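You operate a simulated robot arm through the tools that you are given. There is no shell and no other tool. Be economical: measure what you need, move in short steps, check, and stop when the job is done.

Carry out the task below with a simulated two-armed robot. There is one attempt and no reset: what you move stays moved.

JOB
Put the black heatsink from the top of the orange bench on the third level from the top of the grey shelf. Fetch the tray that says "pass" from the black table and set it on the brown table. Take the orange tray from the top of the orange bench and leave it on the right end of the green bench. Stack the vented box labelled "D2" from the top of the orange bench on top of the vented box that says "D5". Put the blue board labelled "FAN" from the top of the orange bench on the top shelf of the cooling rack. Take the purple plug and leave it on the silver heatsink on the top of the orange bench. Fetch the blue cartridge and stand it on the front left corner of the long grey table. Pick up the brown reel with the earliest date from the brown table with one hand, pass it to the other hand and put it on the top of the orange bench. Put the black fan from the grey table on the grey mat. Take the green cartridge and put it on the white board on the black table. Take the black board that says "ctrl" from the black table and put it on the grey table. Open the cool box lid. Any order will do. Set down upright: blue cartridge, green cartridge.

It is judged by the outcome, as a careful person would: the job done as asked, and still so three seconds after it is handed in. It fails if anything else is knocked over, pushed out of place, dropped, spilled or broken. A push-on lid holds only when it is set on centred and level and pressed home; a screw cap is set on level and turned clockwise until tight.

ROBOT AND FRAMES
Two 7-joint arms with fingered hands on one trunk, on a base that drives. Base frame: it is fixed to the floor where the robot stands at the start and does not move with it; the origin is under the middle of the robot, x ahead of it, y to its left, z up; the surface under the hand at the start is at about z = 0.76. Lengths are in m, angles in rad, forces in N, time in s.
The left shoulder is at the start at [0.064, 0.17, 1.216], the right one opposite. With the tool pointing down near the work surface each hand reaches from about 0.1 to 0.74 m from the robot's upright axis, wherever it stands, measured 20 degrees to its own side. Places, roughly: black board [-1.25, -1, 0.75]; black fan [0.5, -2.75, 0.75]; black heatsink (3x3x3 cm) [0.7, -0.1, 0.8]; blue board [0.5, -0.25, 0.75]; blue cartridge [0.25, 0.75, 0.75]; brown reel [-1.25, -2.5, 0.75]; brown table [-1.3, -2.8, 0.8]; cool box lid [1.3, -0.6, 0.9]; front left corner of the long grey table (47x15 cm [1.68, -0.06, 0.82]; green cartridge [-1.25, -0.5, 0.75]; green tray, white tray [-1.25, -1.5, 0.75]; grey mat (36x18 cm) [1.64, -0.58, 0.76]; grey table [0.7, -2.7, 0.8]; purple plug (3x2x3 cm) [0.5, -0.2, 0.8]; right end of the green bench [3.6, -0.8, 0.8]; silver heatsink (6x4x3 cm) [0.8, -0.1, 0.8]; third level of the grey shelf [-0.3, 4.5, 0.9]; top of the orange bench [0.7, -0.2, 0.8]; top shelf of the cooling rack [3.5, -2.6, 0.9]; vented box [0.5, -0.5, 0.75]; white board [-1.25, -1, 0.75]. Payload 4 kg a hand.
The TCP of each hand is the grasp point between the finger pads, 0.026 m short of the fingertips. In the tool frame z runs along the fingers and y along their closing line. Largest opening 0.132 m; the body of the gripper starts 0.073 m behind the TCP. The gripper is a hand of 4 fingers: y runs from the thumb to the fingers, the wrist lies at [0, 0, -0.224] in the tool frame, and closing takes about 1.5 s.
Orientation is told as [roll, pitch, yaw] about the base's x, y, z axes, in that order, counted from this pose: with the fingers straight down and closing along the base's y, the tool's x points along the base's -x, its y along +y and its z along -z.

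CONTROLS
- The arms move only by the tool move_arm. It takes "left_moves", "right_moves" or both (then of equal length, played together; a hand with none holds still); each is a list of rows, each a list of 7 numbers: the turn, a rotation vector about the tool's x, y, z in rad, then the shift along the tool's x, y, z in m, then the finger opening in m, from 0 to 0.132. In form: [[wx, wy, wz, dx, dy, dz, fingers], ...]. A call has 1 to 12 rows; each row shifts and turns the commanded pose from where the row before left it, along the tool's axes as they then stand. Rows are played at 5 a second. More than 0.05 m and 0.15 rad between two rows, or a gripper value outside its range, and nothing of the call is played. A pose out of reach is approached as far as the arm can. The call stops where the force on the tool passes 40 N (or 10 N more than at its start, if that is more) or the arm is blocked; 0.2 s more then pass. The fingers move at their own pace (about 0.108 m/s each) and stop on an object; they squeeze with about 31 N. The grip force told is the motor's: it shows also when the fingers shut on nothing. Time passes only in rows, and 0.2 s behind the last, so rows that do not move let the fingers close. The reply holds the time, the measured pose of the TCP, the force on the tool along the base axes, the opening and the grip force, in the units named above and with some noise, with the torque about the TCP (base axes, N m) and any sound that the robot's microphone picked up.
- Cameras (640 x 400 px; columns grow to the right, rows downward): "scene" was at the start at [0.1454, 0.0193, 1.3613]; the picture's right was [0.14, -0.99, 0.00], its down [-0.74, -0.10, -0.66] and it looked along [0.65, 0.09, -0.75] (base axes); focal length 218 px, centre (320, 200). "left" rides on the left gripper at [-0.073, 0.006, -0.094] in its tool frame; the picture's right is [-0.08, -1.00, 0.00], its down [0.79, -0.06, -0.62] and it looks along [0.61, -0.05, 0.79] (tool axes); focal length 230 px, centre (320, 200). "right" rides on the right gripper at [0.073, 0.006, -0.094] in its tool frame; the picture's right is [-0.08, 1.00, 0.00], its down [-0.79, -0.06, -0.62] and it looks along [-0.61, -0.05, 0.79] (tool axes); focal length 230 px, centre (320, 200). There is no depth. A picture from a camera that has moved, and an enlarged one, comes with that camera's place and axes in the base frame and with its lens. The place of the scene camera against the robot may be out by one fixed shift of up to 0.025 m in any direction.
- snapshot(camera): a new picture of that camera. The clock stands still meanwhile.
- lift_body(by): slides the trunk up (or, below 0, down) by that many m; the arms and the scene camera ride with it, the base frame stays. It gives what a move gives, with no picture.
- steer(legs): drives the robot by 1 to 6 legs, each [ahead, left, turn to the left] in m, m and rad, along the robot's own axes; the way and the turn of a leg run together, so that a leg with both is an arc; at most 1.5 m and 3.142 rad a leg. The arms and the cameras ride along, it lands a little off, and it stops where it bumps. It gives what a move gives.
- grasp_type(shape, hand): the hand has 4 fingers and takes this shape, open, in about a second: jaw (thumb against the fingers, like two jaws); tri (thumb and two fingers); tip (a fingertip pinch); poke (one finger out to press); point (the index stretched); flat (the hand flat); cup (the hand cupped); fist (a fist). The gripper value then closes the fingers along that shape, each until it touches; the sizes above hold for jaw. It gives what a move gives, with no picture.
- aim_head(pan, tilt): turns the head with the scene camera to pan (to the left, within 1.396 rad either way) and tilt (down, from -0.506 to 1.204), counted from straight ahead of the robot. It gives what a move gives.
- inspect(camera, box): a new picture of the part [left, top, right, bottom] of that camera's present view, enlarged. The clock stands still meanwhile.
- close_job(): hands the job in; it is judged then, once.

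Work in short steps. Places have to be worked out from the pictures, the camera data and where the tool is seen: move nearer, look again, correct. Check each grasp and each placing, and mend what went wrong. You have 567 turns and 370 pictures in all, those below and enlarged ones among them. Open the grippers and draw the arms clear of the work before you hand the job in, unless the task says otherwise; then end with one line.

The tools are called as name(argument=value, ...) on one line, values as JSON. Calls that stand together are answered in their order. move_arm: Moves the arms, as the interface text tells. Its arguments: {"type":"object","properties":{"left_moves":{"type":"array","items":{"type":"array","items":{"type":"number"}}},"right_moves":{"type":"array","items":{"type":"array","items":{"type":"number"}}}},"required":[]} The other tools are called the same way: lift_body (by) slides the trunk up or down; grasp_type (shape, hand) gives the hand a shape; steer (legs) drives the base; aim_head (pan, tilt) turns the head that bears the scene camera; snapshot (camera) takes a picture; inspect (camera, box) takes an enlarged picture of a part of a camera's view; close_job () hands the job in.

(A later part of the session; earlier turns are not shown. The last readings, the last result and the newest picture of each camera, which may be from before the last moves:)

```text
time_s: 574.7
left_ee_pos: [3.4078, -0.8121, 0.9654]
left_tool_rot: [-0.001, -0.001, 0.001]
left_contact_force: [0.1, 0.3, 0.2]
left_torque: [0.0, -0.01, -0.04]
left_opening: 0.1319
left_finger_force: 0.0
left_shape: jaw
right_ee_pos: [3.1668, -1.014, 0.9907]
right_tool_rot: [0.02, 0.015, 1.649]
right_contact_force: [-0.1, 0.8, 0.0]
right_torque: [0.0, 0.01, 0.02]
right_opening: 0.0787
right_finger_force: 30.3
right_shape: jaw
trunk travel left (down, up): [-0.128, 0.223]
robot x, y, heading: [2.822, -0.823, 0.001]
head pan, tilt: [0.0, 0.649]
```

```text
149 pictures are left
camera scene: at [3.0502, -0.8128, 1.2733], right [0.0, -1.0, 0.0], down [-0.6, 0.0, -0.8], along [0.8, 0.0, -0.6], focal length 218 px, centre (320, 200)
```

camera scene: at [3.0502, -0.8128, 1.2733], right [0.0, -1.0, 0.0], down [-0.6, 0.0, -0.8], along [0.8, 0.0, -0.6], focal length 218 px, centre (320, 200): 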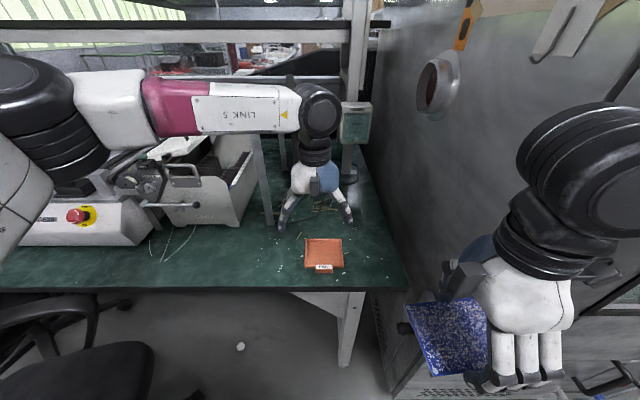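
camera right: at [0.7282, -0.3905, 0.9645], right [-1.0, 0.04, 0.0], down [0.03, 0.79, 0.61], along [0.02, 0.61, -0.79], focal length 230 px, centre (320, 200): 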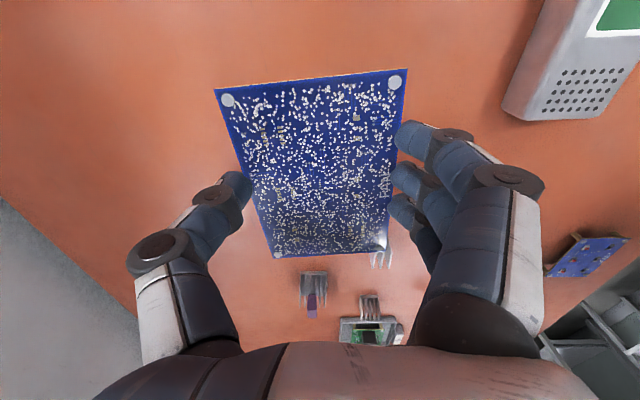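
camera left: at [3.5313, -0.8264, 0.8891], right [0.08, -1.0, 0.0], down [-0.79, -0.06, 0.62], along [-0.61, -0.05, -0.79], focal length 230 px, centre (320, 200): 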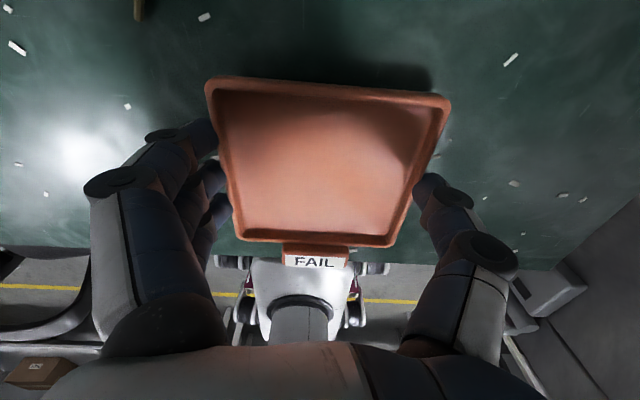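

Tray is set. Retract the left hand, back out, and sidestep down to the cooling rack.

move_arm(left_moves=[[0, 0, 0, 0.045, 0.02, -0.01, 0.12], [0, 0, 0, 0.045, 0.02, -0.01, 0.12], [0, 0, 0, 0.045, 0.02, -0.01, 0.12], [0, 0, 0, 0.045, 0.02, 0, 0.12]])

steer(legs=[[-0.45, 0, 0], [0, -1.4, 0]])

aim_head(pan=-0.2, tilt=0.4)

snapshot(camera="scene")

```text
refused: row 1 steps farther than a row can; nothing moved
```

```text
time_s: 589.3
left_ee_pos: [2.9456, -2.193, 0.9646]
left_tool_rot: [0.001, 0.0, -0.008]
left_contact_force: [0.1, 0.1, -1.1]
left_torque: [0.0, 0.02, 0.0]
left_opening: 0.1318
left_finger_force: 0.1
left_shape: jaw
right_ee_pos: [2.7017, -2.3931, 0.9907]
right_tool_rot: [0.02, 0.017, 1.643]
right_contact_force: [0.1, -0.2, -0.3]
right_torque: [0.01, -0.01, 0.02]
right_opening: 0.0788
right_finger_force: 30.8
right_shape: jaw
trunk travel left (down, up): [-0.128, 0.223]
robot x, y, heading: [2.3545, -2.1993, -0.011]
head pan, tilt: [0.0, 0.649]
```

```text
time_s: 590.1
left_ee_pos: [2.9462, -2.192, 0.9652]
left_tool_rot: [0.001, 0.001, -0.007]
left_contact_force: [-0.3, -0.8, -0.5]
left_torque: [0.0, -0.02, 0.0]
left_opening: 0.132
left_finger_force: 0.0
left_shape: jaw
right_ee_pos: [2.7024, -2.3922, 0.9909]
right_tool_rot: [0.02, 0.014, 1.642]
right_contact_force: [-0.6, -0.1, -0.6]
right_torque: [0.0, -0.02, 0.02]
right_opening: 0.0789
right_finger_force: 31.4
right_shape: jaw
trunk travel left (down, up): [-0.128, 0.223]
robot x, y, heading: [2.3576, -2.2014, -0.015]
head pan, tilt: [-0.201, 0.4]
```

```text
148 pictures are left
camera scene: at [2.591, -2.2098, 1.2954], right [-0.21, -0.98, 0.0], down [-0.38, 0.08, -0.92], along [0.9, -0.19, -0.39], focal length 218 px, centre (320, 200)
```

scene: 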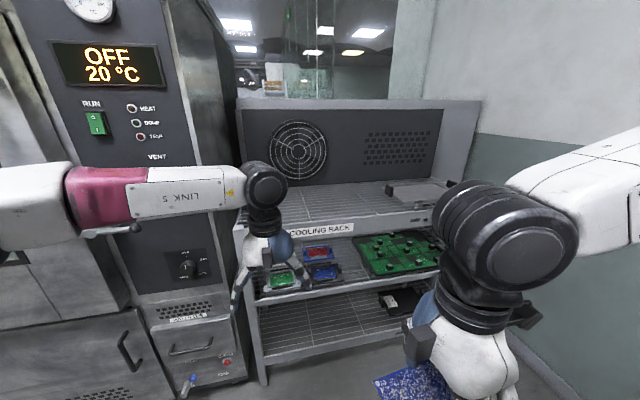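

The rack's top shelf (front lip x≈3.2, z≈0.9) is free in the middle. Retract the left hand and drive nearer.

move_arm(left_moves=[[0, 0, 0, 0.04, 0.02, -0.01, 0.12], [0, 0, 0, 0.04, 0.02, -0.01, 0.12], [0, 0, 0, 0.04, 0.02, -0.01, 0.12], [0, 0, 0, 0.04, 0.02, 0, 0.12], [0, 0, 0, 0.03, 0.02, 0, 0.12]])

steer(legs=[[0.38, -0.12, 0.015]])

aim_head(pan=-0.2, tilt=0.55)

snapshot(camera="scene")

```text
time_s: 591.3
left_ee_pos: [2.7523, -2.0923, 0.9942]
left_tool_rot: [0.0, -0.001, -0.007]
left_contact_force: [-0.6, 0.1, 1.0]
left_torque: [0.03, -0.03, -0.03]
left_opening: 0.1199
left_finger_force: 0.0
left_shape: jaw
right_ee_pos: [2.7021, -2.3914, 0.9905]
right_tool_rot: [0.021, 0.016, 1.642]
right_contact_force: [0.1, 0.0, 0.1]
right_torque: [0.03, 0.01, 0.0]
right_opening: 0.0788
right_finger_force: 30.9
right_shape: jaw
trunk travel left (down, up): [-0.128, 0.223]
robot x, y, heading: [2.355, -2.1978, -0.007]
head pan, tilt: [-0.201, 0.4]
```

```text
time_s: 593.8
left_ee_pos: [3.1353, -2.2073, 0.9943]
left_tool_rot: [0.0, 0.0, 0.009]
left_contact_force: [1.0, -0.2, 0.2]
left_torque: [0.01, 0.03, 0.01]
left_opening: 0.12
left_finger_force: 0.0
left_shape: jaw
right_ee_pos: [3.0881, -2.5061, 0.9899]
right_tool_rot: [0.02, 0.017, 1.656]
right_contact_force: [-0.3, 0.5, -1.0]
right_torque: [0.04, 0.01, -0.03]
right_opening: 0.0788
right_finger_force: 31.5
right_shape: jaw
trunk travel left (down, up): [-0.128, 0.223]
robot x, y, heading: [2.7365, -2.3189, 0.005]
head pan, tilt: [-0.201, 0.4]
```

```text
time_s: 594.5
left_ee_pos: [3.1356, -2.2061, 0.9956]
left_tool_rot: [0.001, -0.002, 0.006]
left_contact_force: [-0.2, -0.8, 0.0]
left_torque: [0.0, 0.0, -0.01]
left_opening: 0.1202
left_finger_force: 0.1
left_shape: jaw
right_ee_pos: [3.0875, -2.5073, 0.9909]
right_tool_rot: [0.02, 0.015, 1.656]
right_contact_force: [0.1, -0.6, -1.0]
right_torque: [-0.01, 0.02, 0.02]
right_opening: 0.0787
right_finger_force: 31.2
right_shape: jaw
trunk travel left (down, up): [-0.128, 0.223]
robot x, y, heading: [2.7346, -2.3163, 0.005]
head pan, tilt: [-0.201, 0.55]
```

```text
147 pictures are left
camera scene: at [2.9707, -2.3259, 1.2819], right [-0.19, -0.98, 0.0], down [-0.51, 0.1, -0.85], along [0.84, -0.17, -0.52], focal length 218 px, centre (320, 200)
```

scene: 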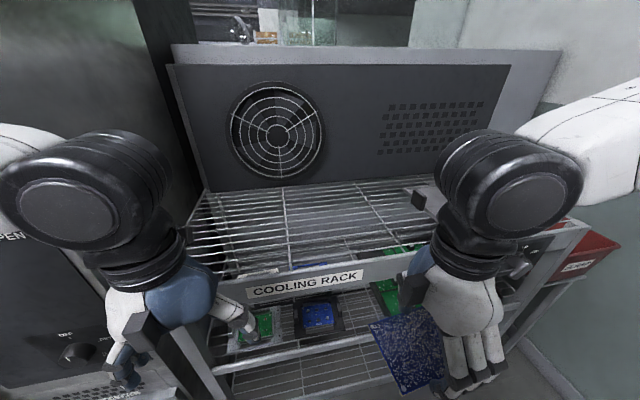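

Wire-grid top shelf, lip x≈3.27. Drive 8 cm closer, raise a little, and reach in to x≈3.41.

steer(legs=[[0.08, 0, 0]])

move_arm(right_moves=[[-0.01, -0.01, 0, 0, -0.02, -0.02, 0.05], [0, 0, 0, 0, -0.045, 0, 0.05], [0, 0, 0, 0, -0.045, 0, 0.05], [0, 0, 0, 0, -0.045, 0, 0.05], [0, 0, 0, 0, -0.045, 0, 0.05], [0, 0, 0, 0, -0.035, 0, 0.05], [0, 0, 0, 0, 0, 0, 0.05]])

snapshot(camera="right")

snapshot(camera="scene")

```text
time_s: 595.5
left_ee_pos: [3.2148, -2.2063, 0.9933]
left_tool_rot: [-0.001, 0.002, 0.006]
left_contact_force: [0.4, 0.1, -0.2]
left_torque: [0.01, 0.02, -0.02]
left_opening: 0.1202
left_finger_force: 0.0
left_shape: jaw
right_ee_pos: [3.1668, -2.507, 0.9909]
right_tool_rot: [0.02, 0.015, 1.655]
right_contact_force: [-1.1, 0.3, -1.2]
right_torque: [0.0, 0.01, 0.0]
right_opening: 0.0791
right_finger_force: 30.4
right_shape: jaw
trunk travel left (down, up): [-0.128, 0.223]
robot x, y, heading: [2.8187, -2.3186, 0.003]
head pan, tilt: [-0.201, 0.55]
```

```text
time_s: 597.1
left_ee_pos: [3.2136, -2.2061, 0.9935]
left_tool_rot: [0.0, -0.003, 0.006]
left_contact_force: [0.6, 0.0, -0.2]
left_torque: [-0.01, -0.03, 0.02]
left_opening: 0.1203
left_finger_force: 0.1
left_shape: jaw
right_ee_pos: [3.4013, -2.4856, 1.0029]
right_tool_rot: [0.03, 0.005, 1.655]
right_contact_force: [-0.7, -0.7, -0.1]
right_torque: [0.03, -0.02, 0.0]
right_opening: 0.0789
right_finger_force: 31.4
right_shape: jaw
trunk travel left (down, up): [-0.128, 0.223]
robot x, y, heading: [2.8171, -2.318, 0.003]
head pan, tilt: [-0.201, 0.55]
```

```text
146 pictures are left
camera right: at [3.405, -2.5588, 1.097], right [-1.0, -0.01, 0.03], down [0.01, 0.79, 0.61], along [-0.03, 0.61, -0.79], focal length 230 px, centre (320, 200)
```

right: 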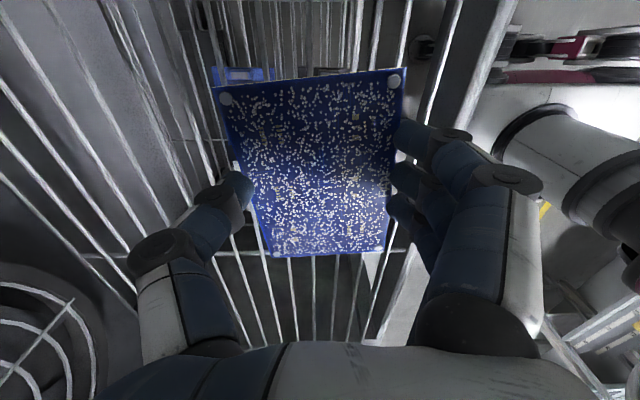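

```text
145 pictures are left
camera scene: at [3.0498, -2.3256, 1.282], right [-0.19, -0.98, 0.0], down [-0.51, 0.1, -0.85], along [0.84, -0.17, -0.52], focal length 218 px, centre (320, 200)
```

scene: 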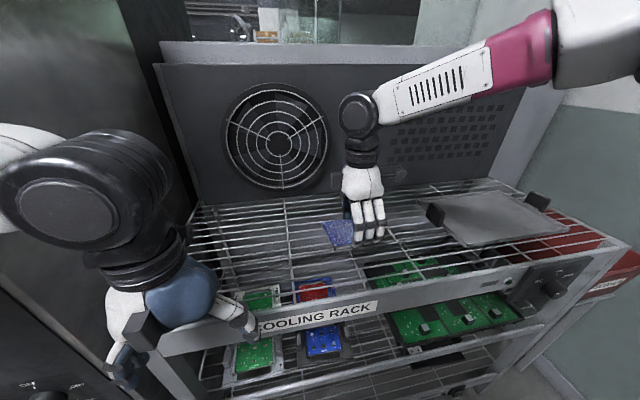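

Good spot. Level and lower toward the grid.

move_arm(right_moves=[[0.03, 0, 0, 0, 0, 0.025, 0.05], [0, 0, 0, 0, 0, 0.02, 0.05], [0, 0, 0, 0, 0, 0, 0.05]])

move_arm(right_moves=[[0, 0, 0, 0, 0, 0.006, 0.05], [0, 0, 0, 0, 0, 0.006, 0.05], [0, 0, 0, 0, 0, 0, 0.05]])

snapshot(camera="right")

inspect(camera="scene", box=[280, 140, 440, 260])

```text
time_s: 598.0
left_ee_pos: [3.2128, -2.2055, 0.9939]
left_tool_rot: [0.001, -0.002, 0.006]
left_contact_force: [0.0, -0.2, 0.0]
left_torque: [-0.04, -0.02, 0.01]
left_opening: 0.1203
left_finger_force: 0.0
left_shape: jaw
right_ee_pos: [3.4, -2.4871, 0.9592]
right_tool_rot: [-0.001, 0.005, 1.656]
right_contact_force: [-0.1, 0.4, -0.1]
right_torque: [-0.01, -0.01, 0.02]
right_opening: 0.0786
right_finger_force: 31.3
right_shape: jaw
trunk travel left (down, up): [-0.128, 0.223]
robot x, y, heading: [2.8166, -2.3222, 0.004]
head pan, tilt: [-0.201, 0.55]
```

```text
time_s: 598.8
left_ee_pos: [3.2132, -2.2047, 0.9947]
left_tool_rot: [0.0, -0.001, 0.008]
left_contact_force: [-0.1, 0.4, -0.6]
left_torque: [-0.01, 0.01, 0.01]
left_opening: 0.1203
left_finger_force: 0.0
left_shape: jaw
right_ee_pos: [3.4011, -2.4872, 0.95]
right_tool_rot: [-0.004, 0.004, 1.657]
right_contact_force: [2.1, -1.0, 10.2]
right_torque: [-0.02, 0.05, -0.01]
right_opening: 0.0785
right_finger_force: 30.6
right_shape: jaw
trunk travel left (down, up): [-0.128, 0.223]
robot x, y, heading: [2.8148, -2.32, 0.006]
head pan, tilt: [-0.201, 0.55]
```

```text
144 pictures are left
camera right: at [3.4008, -2.5609, 1.0436], right [-1.0, -0.01, 0.0], down [-0.01, 0.79, 0.61], along [0.0, 0.61, -0.79], focal length 230 px, centre (320, 200)
```

right: 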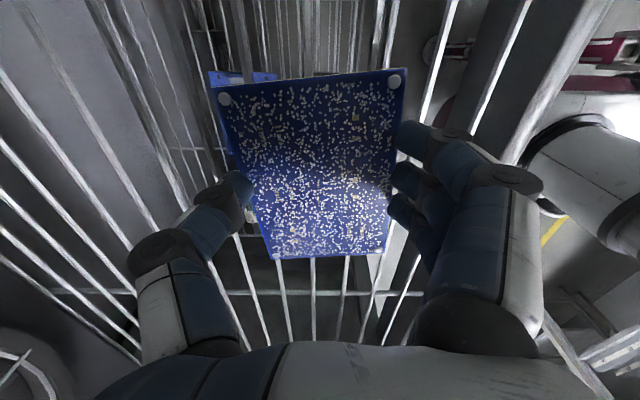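

```text
3.33 times, centred on (360, 200) of scene
camera zoom: at [3.0493, -2.3253, 1.2822], right [-0.19, -0.98, 0.0], down [-0.51, 0.1, -0.85], along [0.84, -0.17, -0.52], focal length 727 px, centre (187, 200)
```

zoom: 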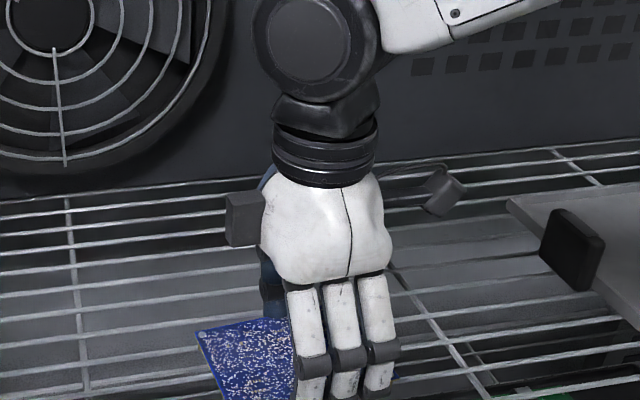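

Contact at the shelf. Open and rise.

move_arm(right_moves=[[0, 0, 0, 0, 0, 0.001, 0.05], [0, 0, 0, 0, 0, 0, 0.08], [0, 0, 0, 0, 0, 0, 0.11], [0, 0, 0, 0, 0, 0, 0.13], [0, 0, 0, 0, 0, 0, 0.13], [0, 0, 0, 0, 0, -0.03, 0.13], [0, 0, 0, 0, 0, -0.045, 0.13]])

snapshot(camera="right")

```text
time_s: 600.4
left_ee_pos: [3.2142, -2.2064, 0.9956]
left_tool_rot: [-0.001, -0.001, 0.007]
left_contact_force: [-0.6, 0.6, 0.0]
left_torque: [-0.02, -0.02, 0.01]
left_opening: 0.1201
left_finger_force: 0.0
left_shape: jaw
right_ee_pos: [3.3995, -2.4878, 1.0228]
right_tool_rot: [-0.001, 0.006, 1.656]
right_contact_force: [-0.7, 0.1, 0.6]
right_torque: [0.0, -0.01, 0.02]
right_opening: 0.1301
right_finger_force: 0.0
right_shape: jaw
trunk travel left (down, up): [-0.128, 0.223]
robot x, y, heading: [2.8165, -2.3161, 0.009]
head pan, tilt: [-0.201, 0.55]
```

```text
142 pictures are left
camera right: at [3.3994, -2.5619, 1.1171], right [-1.0, -0.01, 0.0], down [-0.01, 0.79, 0.61], along [0.0, 0.61, -0.79], focal length 230 px, centre (320, 200)
```

right: 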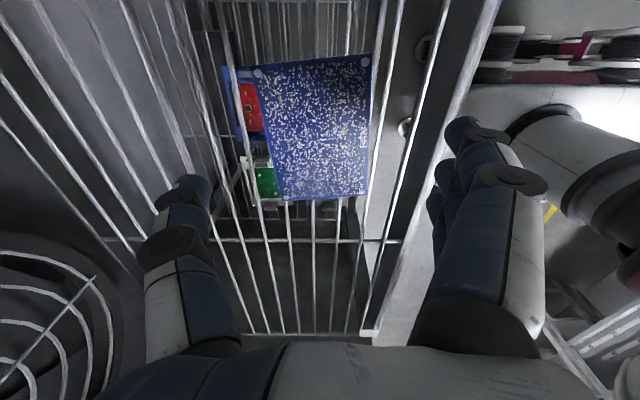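

FAN board sits on the top shelf. Now fetch the fan: retract, back out, turn to +y and drive up the aisle.

move_arm(right_moves=[[0, 0, 0, 0, 0.02, -0.03, 0.13], [0, 0, 0, 0, 0.045, 0, 0.13], [0, 0, 0, 0, 0.045, 0, 0.13], [0, 0, 0, 0, 0.045, 0, 0.13], [0, 0, 0, 0, 0.045, 0, 0.13]])

steer(legs=[[-0.45, 0, 0], [0, 0, 1.56], [1.45, 0, 0], [1.45, 0, 0], [1.45, 0, 0], [1.4, 0, 0]])

```text
time_s: 601.5
left_ee_pos: [3.2137, -2.206, 0.9945]
left_tool_rot: [-0.001, -0.003, 0.008]
left_contact_force: [0.2, -0.8, 0.6]
left_torque: [0.02, -0.02, 0.01]
left_opening: 0.1201
left_finger_force: 0.1
left_shape: jaw
right_ee_pos: [3.1998, -2.5049, 1.0521]
right_tool_rot: [-0.001, 0.004, 1.655]
right_contact_force: [0.5, -0.3, 0.0]
right_torque: [0.01, -0.01, -0.04]
right_opening: 0.1298
right_finger_force: 0.1
right_shape: jaw
trunk travel left (down, up): [-0.128, 0.223]
robot x, y, heading: [2.8131, -2.3183, 0.007]
head pan, tilt: [-0.201, 0.55]
```

```text
time_s: 635.0
left_ee_pos: [2.412, 3.826, 0.9941]
left_tool_rot: [0.001, -0.001, 1.548]
left_contact_force: [-0.5, 0.4, 0.4]
left_torque: [0.01, 0.0, -0.04]
left_opening: 0.1202
left_finger_force: 0.2
left_shape: jaw
right_ee_pos: [2.7088, 3.8015, 1.051]
right_tool_rot: [0.0, 0.005, -3.088]
right_contact_force: [1.0, -0.6, 0.9]
right_torque: [0.03, 0.01, 0.0]
right_opening: 0.1298
right_finger_force: 0.1
right_shape: jaw
trunk travel left (down, up): [-0.128, 0.223]
robot x, y, heading: [2.5142, 3.4254, 1.545]
head pan, tilt: [-0.201, 0.55]
```

steer(legs=[[0, 0, 1.6], [1.45, 0, 0], [1.4, 0, 0], [0, 0, 1.571], [1.45, 0, 0], [1.45, 0, 0]])

aim_head(pan=0.2, tilt=0.4)

snapshot(camera="scene")

```text
time_s: 670.1
left_ee_pos: [-0.2446, 0.1537, 0.9941]
left_tool_rot: [-0.001, -0.002, -1.578]
left_contact_force: [0.3, -0.2, 0.0]
left_torque: [-0.03, -0.01, -0.01]
left_opening: 0.1203
left_finger_force: 0.0
left_shape: jaw
right_ee_pos: [-0.5429, 0.1729, 1.0514]
right_tool_rot: [0.0, 0.006, 0.071]
right_contact_force: [0.3, -0.8, 0.2]
right_torque: [-0.01, 0.0, 0.0]
right_opening: 0.1298
right_finger_force: 0.0
right_shape: jaw
trunk travel left (down, up): [-0.128, 0.223]
robot x, y, heading: [-0.3508, 0.5548, -1.581]
head pan, tilt: [-0.201, 0.55]
```

```text
time_s: 670.9
left_ee_pos: [-0.2454, 0.1533, 0.9942]
left_tool_rot: [0.0, -0.001, -1.579]
left_contact_force: [-0.3, 0.4, -0.3]
left_torque: [0.01, -0.03, 0.0]
left_opening: 0.1203
left_finger_force: 0.1
left_shape: jaw
right_ee_pos: [-0.543, 0.1732, 1.0534]
right_tool_rot: [-0.002, 0.004, 0.072]
right_contact_force: [-0.2, -0.8, -0.1]
right_torque: [0.03, -0.03, -0.02]
right_opening: 0.1299
right_finger_force: 0.0
right_shape: jaw
trunk travel left (down, up): [-0.128, 0.223]
robot x, y, heading: [-0.3476, 0.5543, -1.578]
head pan, tilt: [0.201, 0.4]
```

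```text
141 pictures are left
camera scene: at [-0.327, 0.3331, 1.2955], right [-0.98, -0.19, 0.0], down [-0.07, 0.38, -0.92], along [0.17, -0.9, -0.39], focal length 218 px, centre (320, 200)
```

scene: 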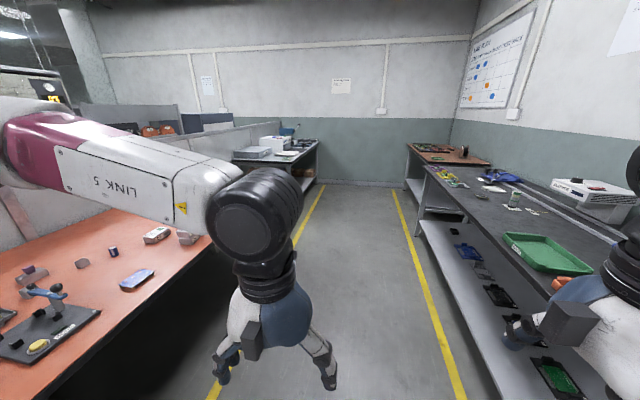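

steer(legs=[[1.45, 0, 0], [1.45, 0, 0], [0.2, 0, 0], [0, 0, 1.578], [0.25, 0, 0]])

move_arm(right_moves=[[0, 0, 0.145, 0, 0, 0, 0.13], [0, 0, 0.145, 0, 0, 0, 0.13], [0, 0, 0.145, 0, 0, 0, 0.13], [0, 0, 0.145, 0, 0, 0, 0.13], [0, 0, 0.145, 0, 0, 0, 0.13], [0, 0, 0.145, 0, 0, 0, 0.13], [0, 0, 0.145, 0, 0, 0, 0.13], [0, 0, 0.145, 0, 0, 0, 0.13], [0, 0, 0.145, 0, 0, 0, 0.13], [0, 0, 0.145, 0, 0, 0, 0.13], [0, 0, 0.145, 0, 0, 0, 0.13], [0, 0, 0.06, 0, 0, 0, 0.13]])

aim_head(pan=-0.2, tilt=0.65)

snapshot(camera="scene")

snapshot(camera="right")

```text
time_s: 691.3
left_ee_pos: [0.227, -2.4183, 0.9942]
left_tool_rot: [0.001, -0.002, -0.003]
left_contact_force: [0.2, 0.6, 0.0]
left_torque: [0.01, 0.0, -0.02]
left_opening: 0.1202
left_finger_force: 0.1
left_shape: jaw
right_ee_pos: [0.2101, -2.7165, 1.051]
right_tool_rot: [0.0, 0.005, 1.647]
right_contact_force: [0.3, 1.5, -0.2]
right_torque: [0.03, -0.03, 0.03]
right_opening: 0.1295
right_finger_force: 0.0
right_shape: jaw
trunk travel left (down, up): [-0.128, 0.223]
robot x, y, heading: [-0.1742, -2.5247, -0.01]
head pan, tilt: [0.201, 0.4]
```

```text
time_s: 693.9
left_ee_pos: [0.2264, -2.4182, 0.9949]
left_tool_rot: [0.0, 0.0, -0.005]
left_contact_force: [-0.1, 0.0, -1.0]
left_torque: [-0.04, -0.01, 0.0]
left_opening: 0.1202
left_finger_force: 0.0
left_shape: jaw
right_ee_pos: [0.2096, -2.7152, 1.0517]
right_tool_rot: [-0.006, -0.001, -0.012]
right_contact_force: [0.2, 0.3, 0.7]
right_torque: [-0.02, -0.02, -0.02]
right_opening: 0.1299
right_finger_force: 0.1
right_shape: jaw
trunk travel left (down, up): [-0.128, 0.223]
robot x, y, heading: [-0.173, -2.525, 0.003]
head pan, tilt: [0.201, 0.4]
```

```text
time_s: 694.8
left_ee_pos: [0.2265, -2.4171, 0.9933]
left_tool_rot: [0.001, -0.002, -0.004]
left_contact_force: [0.6, -0.5, -0.3]
left_torque: [0.02, -0.01, -0.03]
left_opening: 0.1204
left_finger_force: 0.0
left_shape: jaw
right_ee_pos: [0.2092, -2.7162, 1.0518]
right_tool_rot: [-0.005, -0.001, -0.009]
right_contact_force: [0.2, 0.8, -1.0]
right_torque: [0.0, 0.01, 0.02]
right_opening: 0.1296
right_finger_force: 0.1
right_shape: jaw
trunk travel left (down, up): [-0.128, 0.223]
robot x, y, heading: [-0.1739, -2.5264, -0.004]
head pan, tilt: [-0.201, 0.649]
```

```text
140 pictures are left
camera scene: at [0.0583, -2.5351, 1.273], right [-0.2, -0.98, 0.0], down [-0.59, 0.12, -0.8], along [0.78, -0.16, -0.6], focal length 218 px, centre (320, 200)
```

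scene: 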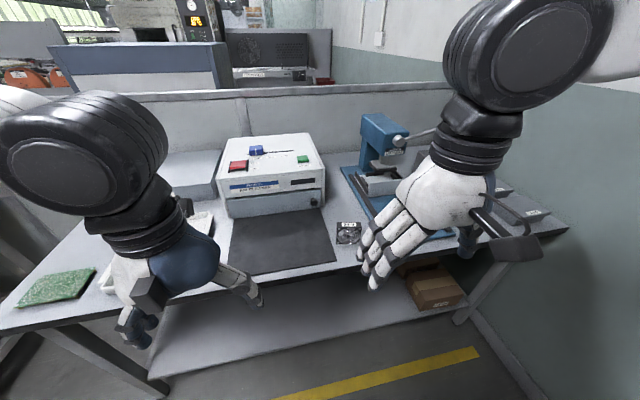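

```text
139 pictures are left
camera right: at [0.1365, -2.7094, 1.1457], right [0.09, 1.0, -0.01], down [0.78, -0.07, 0.62], along [0.62, -0.06, -0.79], focal length 230 px, centre (320, 200)
```

right: 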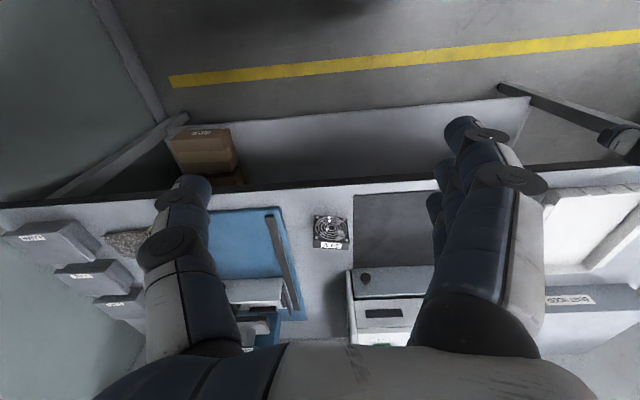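

inspect(camera="right", box=[290, 195, 370, 265])

inspect(camera="scene", box=[315, 205, 385, 260])

```text
5.71 times, centred on (330, 230) of right
camera zoom: at [0.1365, -2.7094, 1.1457], right [0.09, 1.0, -0.01], down [0.78, -0.07, 0.62], along [0.62, -0.06, -0.79], focal length 1315 px, centre (263, 29)
```

zoom: 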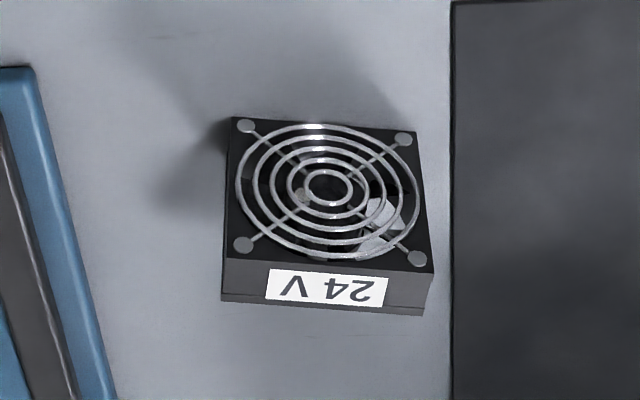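

```text
7.27 times, centred on (350, 232) of scene
camera zoom: at [0.0583, -2.5351, 1.273], right [-0.2, -0.98, 0.0], down [-0.59, 0.12, -0.8], along [0.78, -0.16, -0.6], focal length 1587 px, centre (102, -36)
```

zoom: 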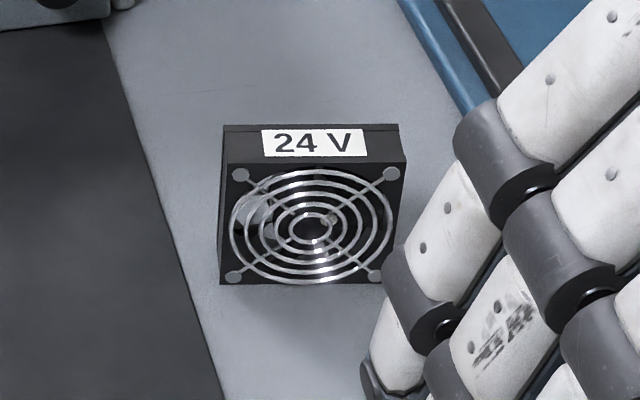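

The fan stands upright (7×7 cm, ~2.2 cm thick) at ≈[0.480,-2.717], top z≈0.847. Move the right hand above it, opening 0.10.

move_arm(right_moves=[[0, 0, 0, -0.045, 0, 0, 0.1], [0, 0, 0, -0.045, 0, 0, 0.1], [0, 0, 0, -0.045, 0, 0, 0.1], [0, 0, 0, -0.045, 0, 0.01, 0.1], [0, 0, 0, -0.045, 0, 0.02, 0.1], [0, 0, 0, -0.04, 0, 0.02, 0.1], [0, 0, 0, 0, 0, 0.045, 0.1], [0, 0, 0, 0, 0, 0.03, 0.1], [0, 0, 0, 0, 0, 0, 0.1]])

snapshot(camera="right")

```text
time_s: 696.8
left_ee_pos: [0.2267, -2.4181, 0.9946]
left_tool_rot: [0.0, -0.002, -0.004]
left_contact_force: [-0.7, 0.9, -0.3]
left_torque: [0.0, -0.03, 0.02]
left_opening: 0.12
left_finger_force: 0.0
left_shape: jaw
right_ee_pos: [0.4721, -2.7202, 0.9265]
right_tool_rot: [-0.007, -0.001, -0.01]
right_contact_force: [-0.3, 0.2, 0.3]
right_torque: [-0.03, -0.01, 0.03]
right_opening: 0.1002
right_finger_force: 0.0
right_shape: jaw
trunk travel left (down, up): [-0.128, 0.223]
robot x, y, heading: [-0.17, -2.5226, -0.003]
head pan, tilt: [-0.201, 0.649]
```

```text
136 pictures are left
camera right: at [0.3993, -2.7134, 1.0202], right [0.09, 1.0, -0.01], down [0.78, -0.07, 0.62], along [0.62, -0.06, -0.79], focal length 230 px, centre (320, 200)
```

right: 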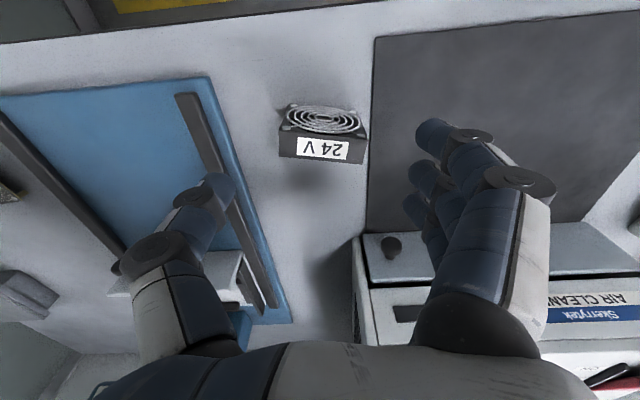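

Confirmed upright; centre ≈[0.483,-2.719]. Lower to z≈0.83 and close.

move_arm(right_moves=[[0, 0, 0, -0.011, 0.001, 0.04, 0.1], [0, 0, 0, 0, 0, 0.04, 0.1], [0, 0, 0, 0, 0, 0.016, 0.1], [0, 0, 0, 0, 0, 0, 0.1]])

snapshot(camera="right")

```text
time_s: 697.8
left_ee_pos: [0.227, -2.4172, 0.9941]
left_tool_rot: [-0.001, -0.003, -0.004]
left_contact_force: [0.3, -0.5, 0.9]
left_torque: [0.0, 0.01, -0.01]
left_opening: 0.1203
left_finger_force: 0.0
left_shape: jaw
right_ee_pos: [0.4832, -2.7183, 0.8319]
right_tool_rot: [-0.005, -0.002, -0.011]
right_contact_force: [-0.4, -0.6, -0.6]
right_torque: [-0.01, -0.03, 0.03]
right_opening: 0.1004
right_finger_force: 0.0
right_shape: jaw
trunk travel left (down, up): [-0.128, 0.223]
robot x, y, heading: [-0.1752, -2.5256, -0.008]
head pan, tilt: [-0.201, 0.649]
```

```text
135 pictures are left
camera right: at [0.4114, -2.7122, 0.9255], right [0.09, 1.0, -0.01], down [0.78, -0.07, 0.62], along [0.62, -0.06, -0.79], focal length 230 px, centre (320, 200)
```

right: 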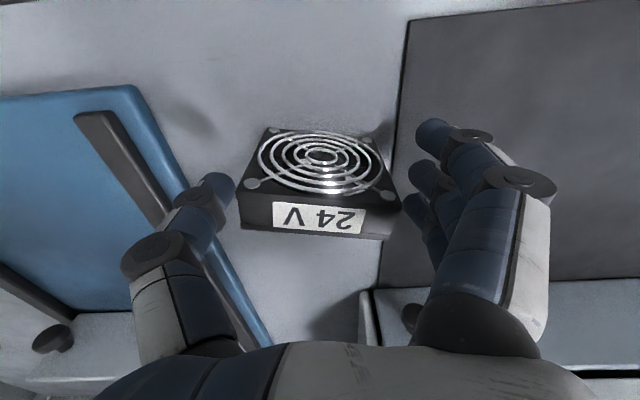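

Consistent. Close and lift.

move_arm(right_moves=[[0, 0, 0, 0, 0, 0.003, 0.08], [0, 0, 0, 0, 0, 0, 0.06], [0, 0, 0, 0, 0, 0, 0.05], [0, 0, 0, 0, 0, 0, 0.05], [0, 0, 0, 0, 0, -0.03, 0.05], [0, 0, 0, 0, 0, -0.04, 0.05], [0, 0, 0, 0, 0, 0, 0.05]])

snapshot(camera="right")

```text
time_s: 699.4
left_ee_pos: [0.2278, -2.4182, 0.9933]
left_tool_rot: [0.001, -0.001, -0.004]
left_contact_force: [-0.3, -0.4, 0.1]
left_torque: [-0.02, 0.03, 0.03]
left_opening: 0.1201
left_finger_force: 0.2
left_shape: jaw
right_ee_pos: [0.4849, -2.7175, 0.8992]
right_tool_rot: [-0.006, 0.0, -0.011]
right_contact_force: [-0.2, 0.5, 0.0]
right_torque: [0.03, 0.01, 0.02]
right_opening: 0.0317
right_finger_force: 30.6
right_shape: jaw
trunk travel left (down, up): [-0.128, 0.223]
robot x, y, heading: [-0.1746, -2.5217, -0.005]
head pan, tilt: [-0.201, 0.649]
```

```text
134 pictures are left
camera right: at [0.4124, -2.7122, 0.9924], right [0.09, 1.0, -0.01], down [0.78, -0.07, 0.62], along [0.61, -0.06, -0.79], focal length 230 px, centre (320, 200)
```

right: 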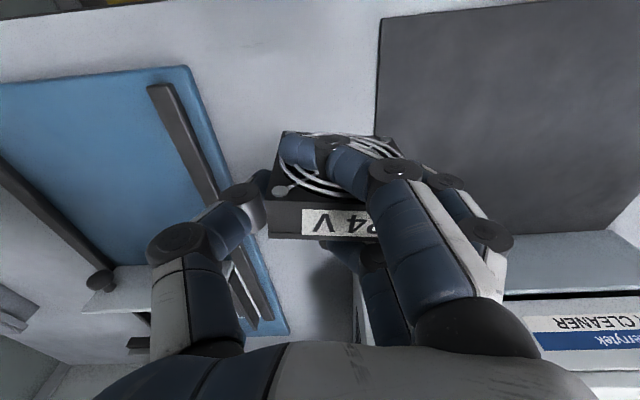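

Held, with the index across the grille. Verify from the head view, then raise and retract.

move_arm(right_moves=[[0, 0, 0, 0, 0, -0.045, 0.03], [0, 0, 0, 0.02, 0, -0.04, 0.03], [0, 0, 0, 0.04, 0, -0.01, 0.03], [0, 0, 0, 0.045, 0, 0, 0.03], [0, 0, 0, 0.045, 0, 0, 0.03]])

inspect(camera="scene", box=[280, 100, 560, 320])

```text
time_s: 700.6
left_ee_pos: [0.2267, -2.4192, 0.9939]
left_tool_rot: [0.0, -0.002, -0.002]
left_contact_force: [0.5, -0.4, 0.0]
left_torque: [0.04, -0.02, -0.01]
left_opening: 0.1203
left_finger_force: 0.0
left_shape: jaw
right_ee_pos: [0.3342, -2.7187, 0.9938]
right_tool_rot: [-0.003, -0.002, -0.011]
right_contact_force: [0.3, -0.4, -1.2]
right_torque: [0.0, 0.0, 0.02]
right_opening: 0.0253
right_finger_force: 30.9
right_shape: jaw
trunk travel left (down, up): [-0.128, 0.223]
robot x, y, heading: [-0.1743, -2.5276, -0.011]
head pan, tilt: [-0.201, 0.649]
```

```text
1.82 times, centred on (420, 210) of scene
camera zoom: at [0.0579, -2.5372, 1.2731], right [-0.21, -0.98, 0.0], down [-0.59, 0.13, -0.8], along [0.78, -0.16, -0.6], focal length 397 px, centre (138, 182)
```

zoom: 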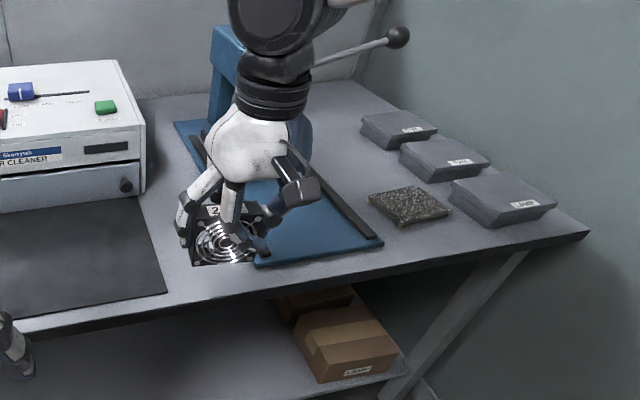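

Fan held upright. Drive back and start the trip around.

steer(legs=[[-0.18, 0, 0], [0, 0, 1.575], [1.5, 0, 0], [1.5, 0, 0], [1.5, 0, 0], [1.45, 0, 0]])

snapshot(camera="right")

```text
time_s: 734.0
left_ee_pos: [-0.3817, 3.8654, 0.9945]
left_tool_rot: [0.0, -0.001, 1.555]
left_contact_force: [0.1, -0.4, 0.3]
left_torque: [0.02, 0.0, -0.03]
left_opening: 0.1203
left_finger_force: 0.1
left_shape: jaw
right_ee_pos: [-0.0814, 3.9704, 0.994]
right_tool_rot: [-0.005, -0.003, 1.548]
right_contact_force: [0.2, -0.6, -1.2]
right_torque: [0.01, -0.03, 0.02]
right_opening: 0.025
right_finger_force: 30.5
right_shape: jaw
trunk travel left (down, up): [-0.128, 0.223]
robot x, y, heading: [-0.2804, 3.4642, 1.556]
head pan, tilt: [-0.201, 0.649]
```

```text
132 pictures are left
camera right: at [-0.0886, 3.8957, 1.0875], right [-0.99, 0.1, -0.01], down [0.08, 0.78, 0.62], along [0.07, 0.61, -0.79], focal length 230 px, centre (320, 200)
```

right: 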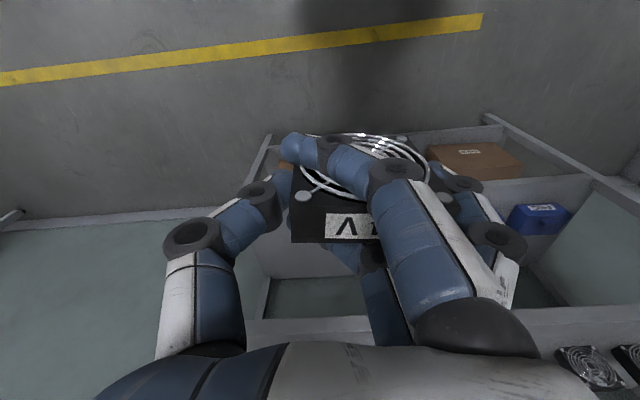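

steer(legs=[[0, 0, -1.556], [1.35, 0, 0], [1.35, 0, 0], [0, 0, -1.571], [1.45, 0, 0], [1.45, 0, 0]])

aim_head(pan=-0.3, tilt=0.5)

snapshot(camera="scene")

```text
time_s: 768.3
left_ee_pos: [2.6079, 0.1316, 0.9946]
left_tool_rot: [-0.001, -0.002, -1.534]
left_contact_force: [-0.1, 0.7, 0.9]
left_torque: [-0.01, -0.01, 0.0]
left_opening: 0.1202
left_finger_force: 0.0
left_shape: jaw
right_ee_pos: [2.3124, 0.0127, 0.9926]
right_tool_rot: [-0.007, -0.002, -1.543]
right_contact_force: [-0.2, -0.9, -0.7]
right_torque: [0.01, 0.04, -0.03]
right_opening: 0.0245
right_finger_force: 30.8
right_shape: jaw
trunk travel left (down, up): [-0.128, 0.223]
robot x, y, heading: [2.4879, 0.527, -1.539]
head pan, tilt: [-0.201, 0.649]
```

```text
time_s: 769.0
left_ee_pos: [2.6074, 0.1301, 0.9942]
left_tool_rot: [0.0, -0.002, -1.536]
left_contact_force: [-0.6, 0.6, -0.7]
left_torque: [0.02, 0.0, 0.0]
left_opening: 0.1202
left_finger_force: 0.0
left_shape: jaw
right_ee_pos: [2.3118, 0.014, 0.9927]
right_tool_rot: [-0.005, -0.001, -1.544]
right_contact_force: [0.3, 0.0, -0.2]
right_torque: [0.0, -0.01, 0.03]
right_opening: 0.0246
right_finger_force: 31.0
right_shape: jaw
trunk travel left (down, up): [-0.128, 0.223]
robot x, y, heading: [2.4871, 0.5263, -1.533]
head pan, tilt: [-0.3, 0.499]
```

```text
131 pictures are left
camera scene: at [2.4736, 0.3091, 1.2863], right [-0.96, 0.26, 0.0], down [0.13, 0.46, -0.88], along [-0.23, -0.85, -0.48], focal length 218 px, centre (320, 200)
```

scene: 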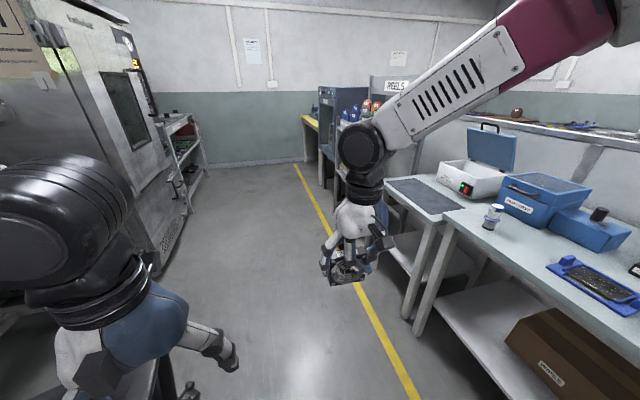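

Lid open and cartridge standing. Drive on, turn to face -x, then strafe to the mat.

steer(legs=[[0.8, 0, 0], [0, 0, -1.605], [0, 0.47, 0]])

aim_head(pan=0.0, tilt=0.6)

snapshot(camera="scene")

```text
time_s: 774.7
left_ee_pos: [2.4696, -0.6779, 0.9945]
left_tool_rot: [-0.001, -0.001, -1.932]
left_contact_force: [-0.1, 0.7, 0.7]
left_torque: [-0.01, 0.0, 0.01]
left_opening: 0.1201
left_finger_force: 0.0
left_shape: jaw
right_ee_pos: [2.1506, -0.6732, 0.9941]
right_tool_rot: [-0.004, -0.002, -1.94]
right_contact_force: [0.0, -1.0, -1.3]
right_torque: [0.05, 0.0, -0.02]
right_opening: 0.0245
right_finger_force: 30.8
right_shape: jaw
trunk travel left (down, up): [-0.128, 0.223]
robot x, y, heading: [2.5125, -0.2683, -1.943]
head pan, tilt: [-0.3, 0.499]
stopped in leg 2: the robot was blocked; the commanded pose is now the measured one
```

```text
time_s: 775.5
left_ee_pos: [2.4699, -0.6783, 0.9957]
left_tool_rot: [-0.002, -0.003, -1.932]
left_contact_force: [0.2, 0.3, 0.4]
left_torque: [0.0, -0.02, 0.02]
left_opening: 0.1205
left_finger_force: 0.0
left_shape: jaw
right_ee_pos: [2.1507, -0.674, 0.9945]
right_tool_rot: [-0.005, -0.002, -1.938]
right_contact_force: [-0.3, -0.7, -0.3]
right_torque: [0.01, -0.01, 0.0]
right_opening: 0.0249
right_finger_force: 31.5
right_shape: jaw
trunk travel left (down, up): [-0.128, 0.223]
robot x, y, heading: [2.5103, -0.2656, -1.938]
head pan, tilt: [0.0, 0.6]
```

```text
130 pictures are left
camera scene: at [2.4367, -0.4695, 1.2773], right [-0.93, 0.36, 0.0], down [0.2, 0.53, -0.83], along [-0.29, -0.77, -0.56], focal length 218 px, centre (320, 200)
```

scene: 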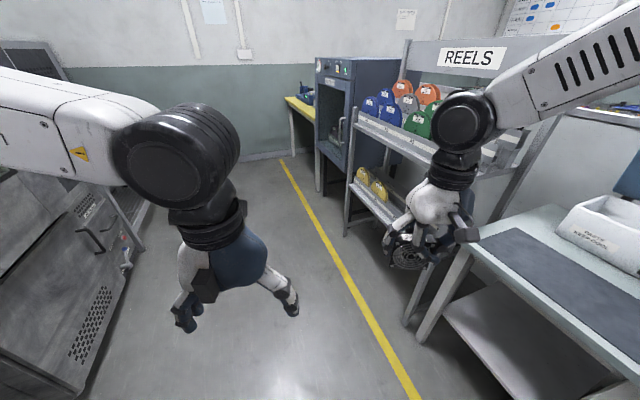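

The turn was blocked—likely the base against the chair behind. Step away sideways, then finish the turn.

steer(legs=[[0, 0, 0.08], [0.05, -0.17, 0]])

steer(legs=[[0, 0, -1.28]])

snapshot(camera="scene")

```text
time_s: 778.1
left_ee_pos: [2.3298, -0.6802, 0.9943]
left_tool_rot: [-0.001, -0.002, -1.853]
left_contact_force: [-0.6, -0.3, -0.3]
left_torque: [0.02, -0.01, -0.04]
left_opening: 0.1203
left_finger_force: 0.0
left_shape: jaw
right_ee_pos: [2.0113, -0.7011, 0.9939]
right_tool_rot: [-0.005, -0.002, -1.86]
right_contact_force: [-0.9, -0.2, -1.0]
right_torque: [-0.01, -0.03, 0.01]
right_opening: 0.0245
right_finger_force: 31.6
right_shape: jaw
trunk travel left (down, up): [-0.128, 0.223]
robot x, y, heading: [2.3339, -0.2677, -1.852]
head pan, tilt: [0.0, 0.6]
```

```text
time_s: 781.6
left_ee_pos: [1.9398, -0.3801, 0.9949]
left_tool_rot: [0.0, -0.002, -3.133]
left_contact_force: [-0.8, 0.3, 0.3]
left_torque: [0.01, 0.0, -0.01]
left_opening: 0.1203
left_finger_force: 0.1
left_shape: jaw
right_ee_pos: [1.8286, -0.0819, 0.9932]
right_tool_rot: [-0.006, -0.003, -3.137]
right_contact_force: [0.0, -0.2, -0.2]
right_torque: [0.04, 0.02, 0.01]
right_opening: 0.0246
right_finger_force: 31.1
right_shape: jaw
trunk travel left (down, up): [-0.128, 0.223]
robot x, y, heading: [2.3377, -0.27, -3.134]
head pan, tilt: [0.0, 0.6]
```

```text
129 pictures are left
camera scene: at [2.1189, -0.2605, 1.2773], right [-0.01, 1.0, 0.0], down [0.56, 0.0, -0.83], along [-0.83, -0.01, -0.56], focal length 218 px, centre (320, 200)
```

scene: 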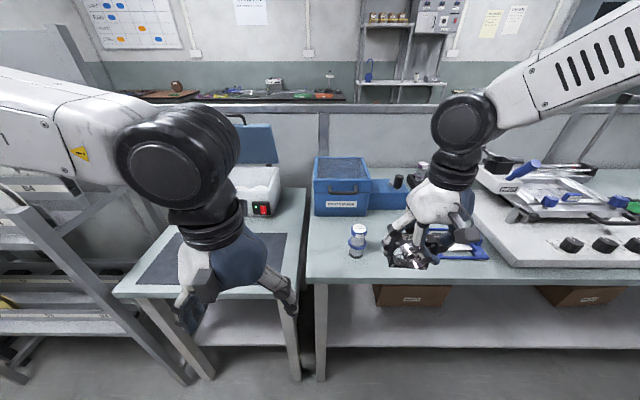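

Strafe left 0.35 and move ahead 0.12.

steer(legs=[[0, 0.35, 0], [0.12, 0, 0]])

snapshot(camera="right")

snapshot(camera="scene")

```text
time_s: 786.1
left_ee_pos: [1.8223, -0.7279, 0.9937]
left_tool_rot: [-0.001, -0.001, -3.132]
left_contact_force: [-0.8, -0.8, 0.2]
left_torque: [0.01, -0.01, 0.01]
left_opening: 0.1202
left_finger_force: 0.1
left_shape: jaw
right_ee_pos: [1.7105, -0.4285, 0.994]
right_tool_rot: [-0.004, -0.001, -3.137]
right_contact_force: [-1.0, -0.2, -0.4]
right_torque: [0.03, -0.01, 0.0]
right_opening: 0.0246
right_finger_force: 31.6
right_shape: jaw
trunk travel left (down, up): [-0.128, 0.223]
robot x, y, heading: [2.221, -0.6159, -3.135]
head pan, tilt: [0.0, 0.6]
```

```text
128 pictures are left
camera right: at [1.7857, -0.4357, 1.0875], right [-0.07, -1.0, -0.01], down [-0.78, 0.06, 0.62], along [-0.62, 0.05, -0.79], focal length 230 px, centre (320, 200)
```

right: 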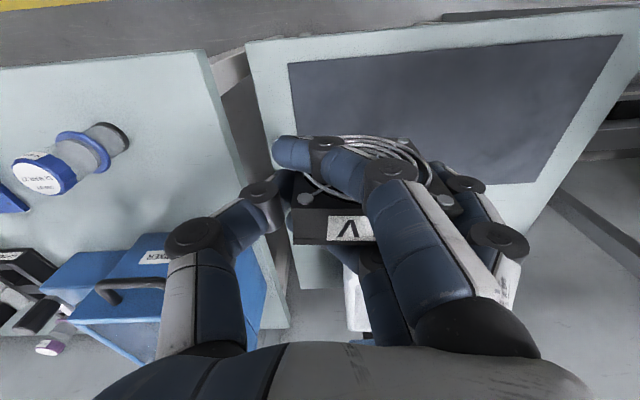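

```text
127 pictures are left
camera scene: at [2.0025, -0.6082, 1.2772], right [-0.01, 1.0, 0.0], down [0.57, 0.0, -0.82], along [-0.82, -0.01, -0.57], focal length 218 px, centre (320, 200)
```

scene: 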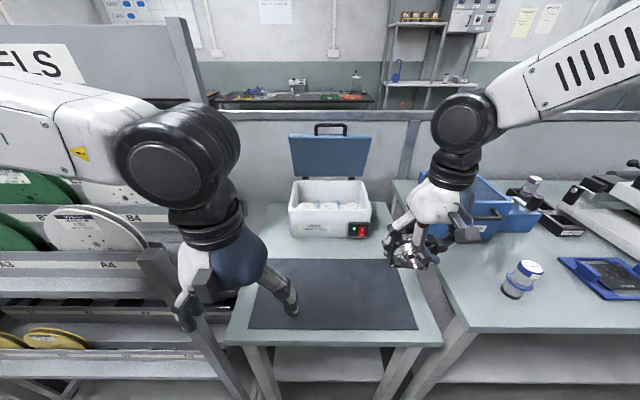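

Mat centre ≈[1.65,-0.585]. Move the fan over it (left hand back a little).

move_arm(left_moves=[[0, 0, 0, 0.02, 0, -0.02, 0.12], [0, 0, 0, 0.02, 0, -0.02, 0.12], [0, 0, 0, 0, 0, -0.02, 0.12], [0, 0, 0, 0, 0, 0, 0.12], [0, 0, 0, 0, 0, 0, 0.12], [0, 0, 0, 0, 0, 0, 0.12], [0, 0, 0, 0, 0, 0, 0.12]], right_moves=[[0, 0, 0, -0.014, 0.035, 0, 0.03], [0, 0, 0, -0.014, 0.035, 0, 0.03], [0, 0, 0, -0.014, 0.035, 0, 0.03], [0, 0, 0, -0.014, 0.035, 0, 0.03], [0, 0, 0, 0, 0, 0.045, 0.03], [0, 0, 0, 0, 0, 0.045, 0.03], [0, 0, 0, 0, 0, 0.04, 0.03]])

snapshot(camera="right")

inspect(camera="scene", box=[220, 180, 460, 350])

```text
time_s: 787.7
left_ee_pos: [1.8648, -0.7275, 1.0558]
left_tool_rot: [-0.001, -0.001, -3.132]
left_contact_force: [0.1, 0.4, -0.1]
left_torque: [0.03, -0.03, 0.0]
left_opening: 0.1204
left_finger_force: 0.1
left_shape: jaw
right_ee_pos: [1.6569, -0.5679, 0.8633]
right_tool_rot: [-0.005, 0.001, -3.139]
right_contact_force: [0.7, 0.6, -1.4]
right_torque: [0.0, -0.01, 0.01]
right_opening: 0.0242
right_finger_force: 30.7
right_shape: jaw
trunk travel left (down, up): [-0.128, 0.223]
robot x, y, heading: [2.2218, -0.6149, -3.14]
head pan, tilt: [0.0, 0.6]
```

```text
126 pictures are left
camera right: at [1.7298, -0.5744, 0.9565], right [-0.07, -1.0, 0.0], down [-0.78, 0.06, 0.62], along [-0.62, 0.05, -0.79], focal length 230 px, centre (320, 200)
```

right: 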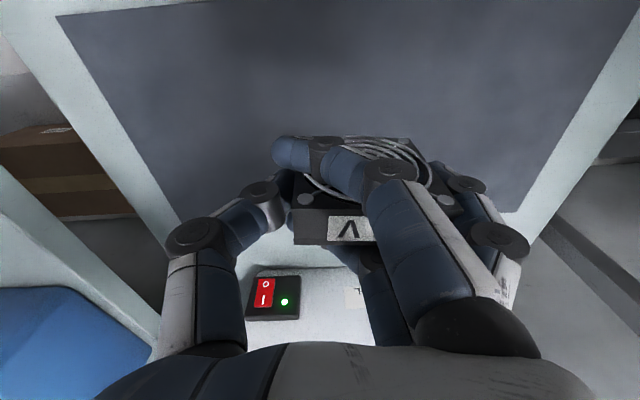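

```text
2.35 times, centred on (340, 265) of scene
camera zoom: at [2.0025, -0.6082, 1.277], right [-0.01, 1.0, 0.0], down [0.57, 0.0, -0.82], along [-0.82, -0.01, -0.57], focal length 513 px, centre (273, 47)
```

zoom: 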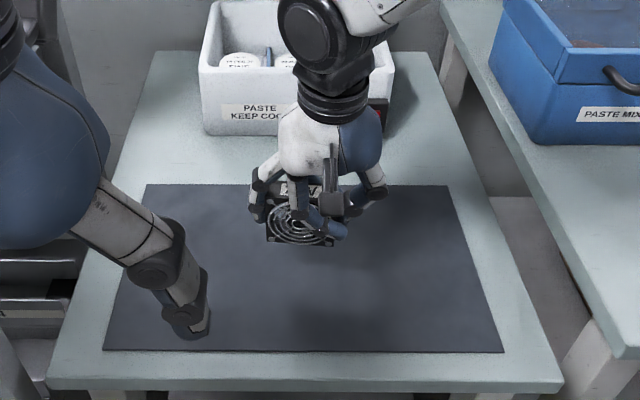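

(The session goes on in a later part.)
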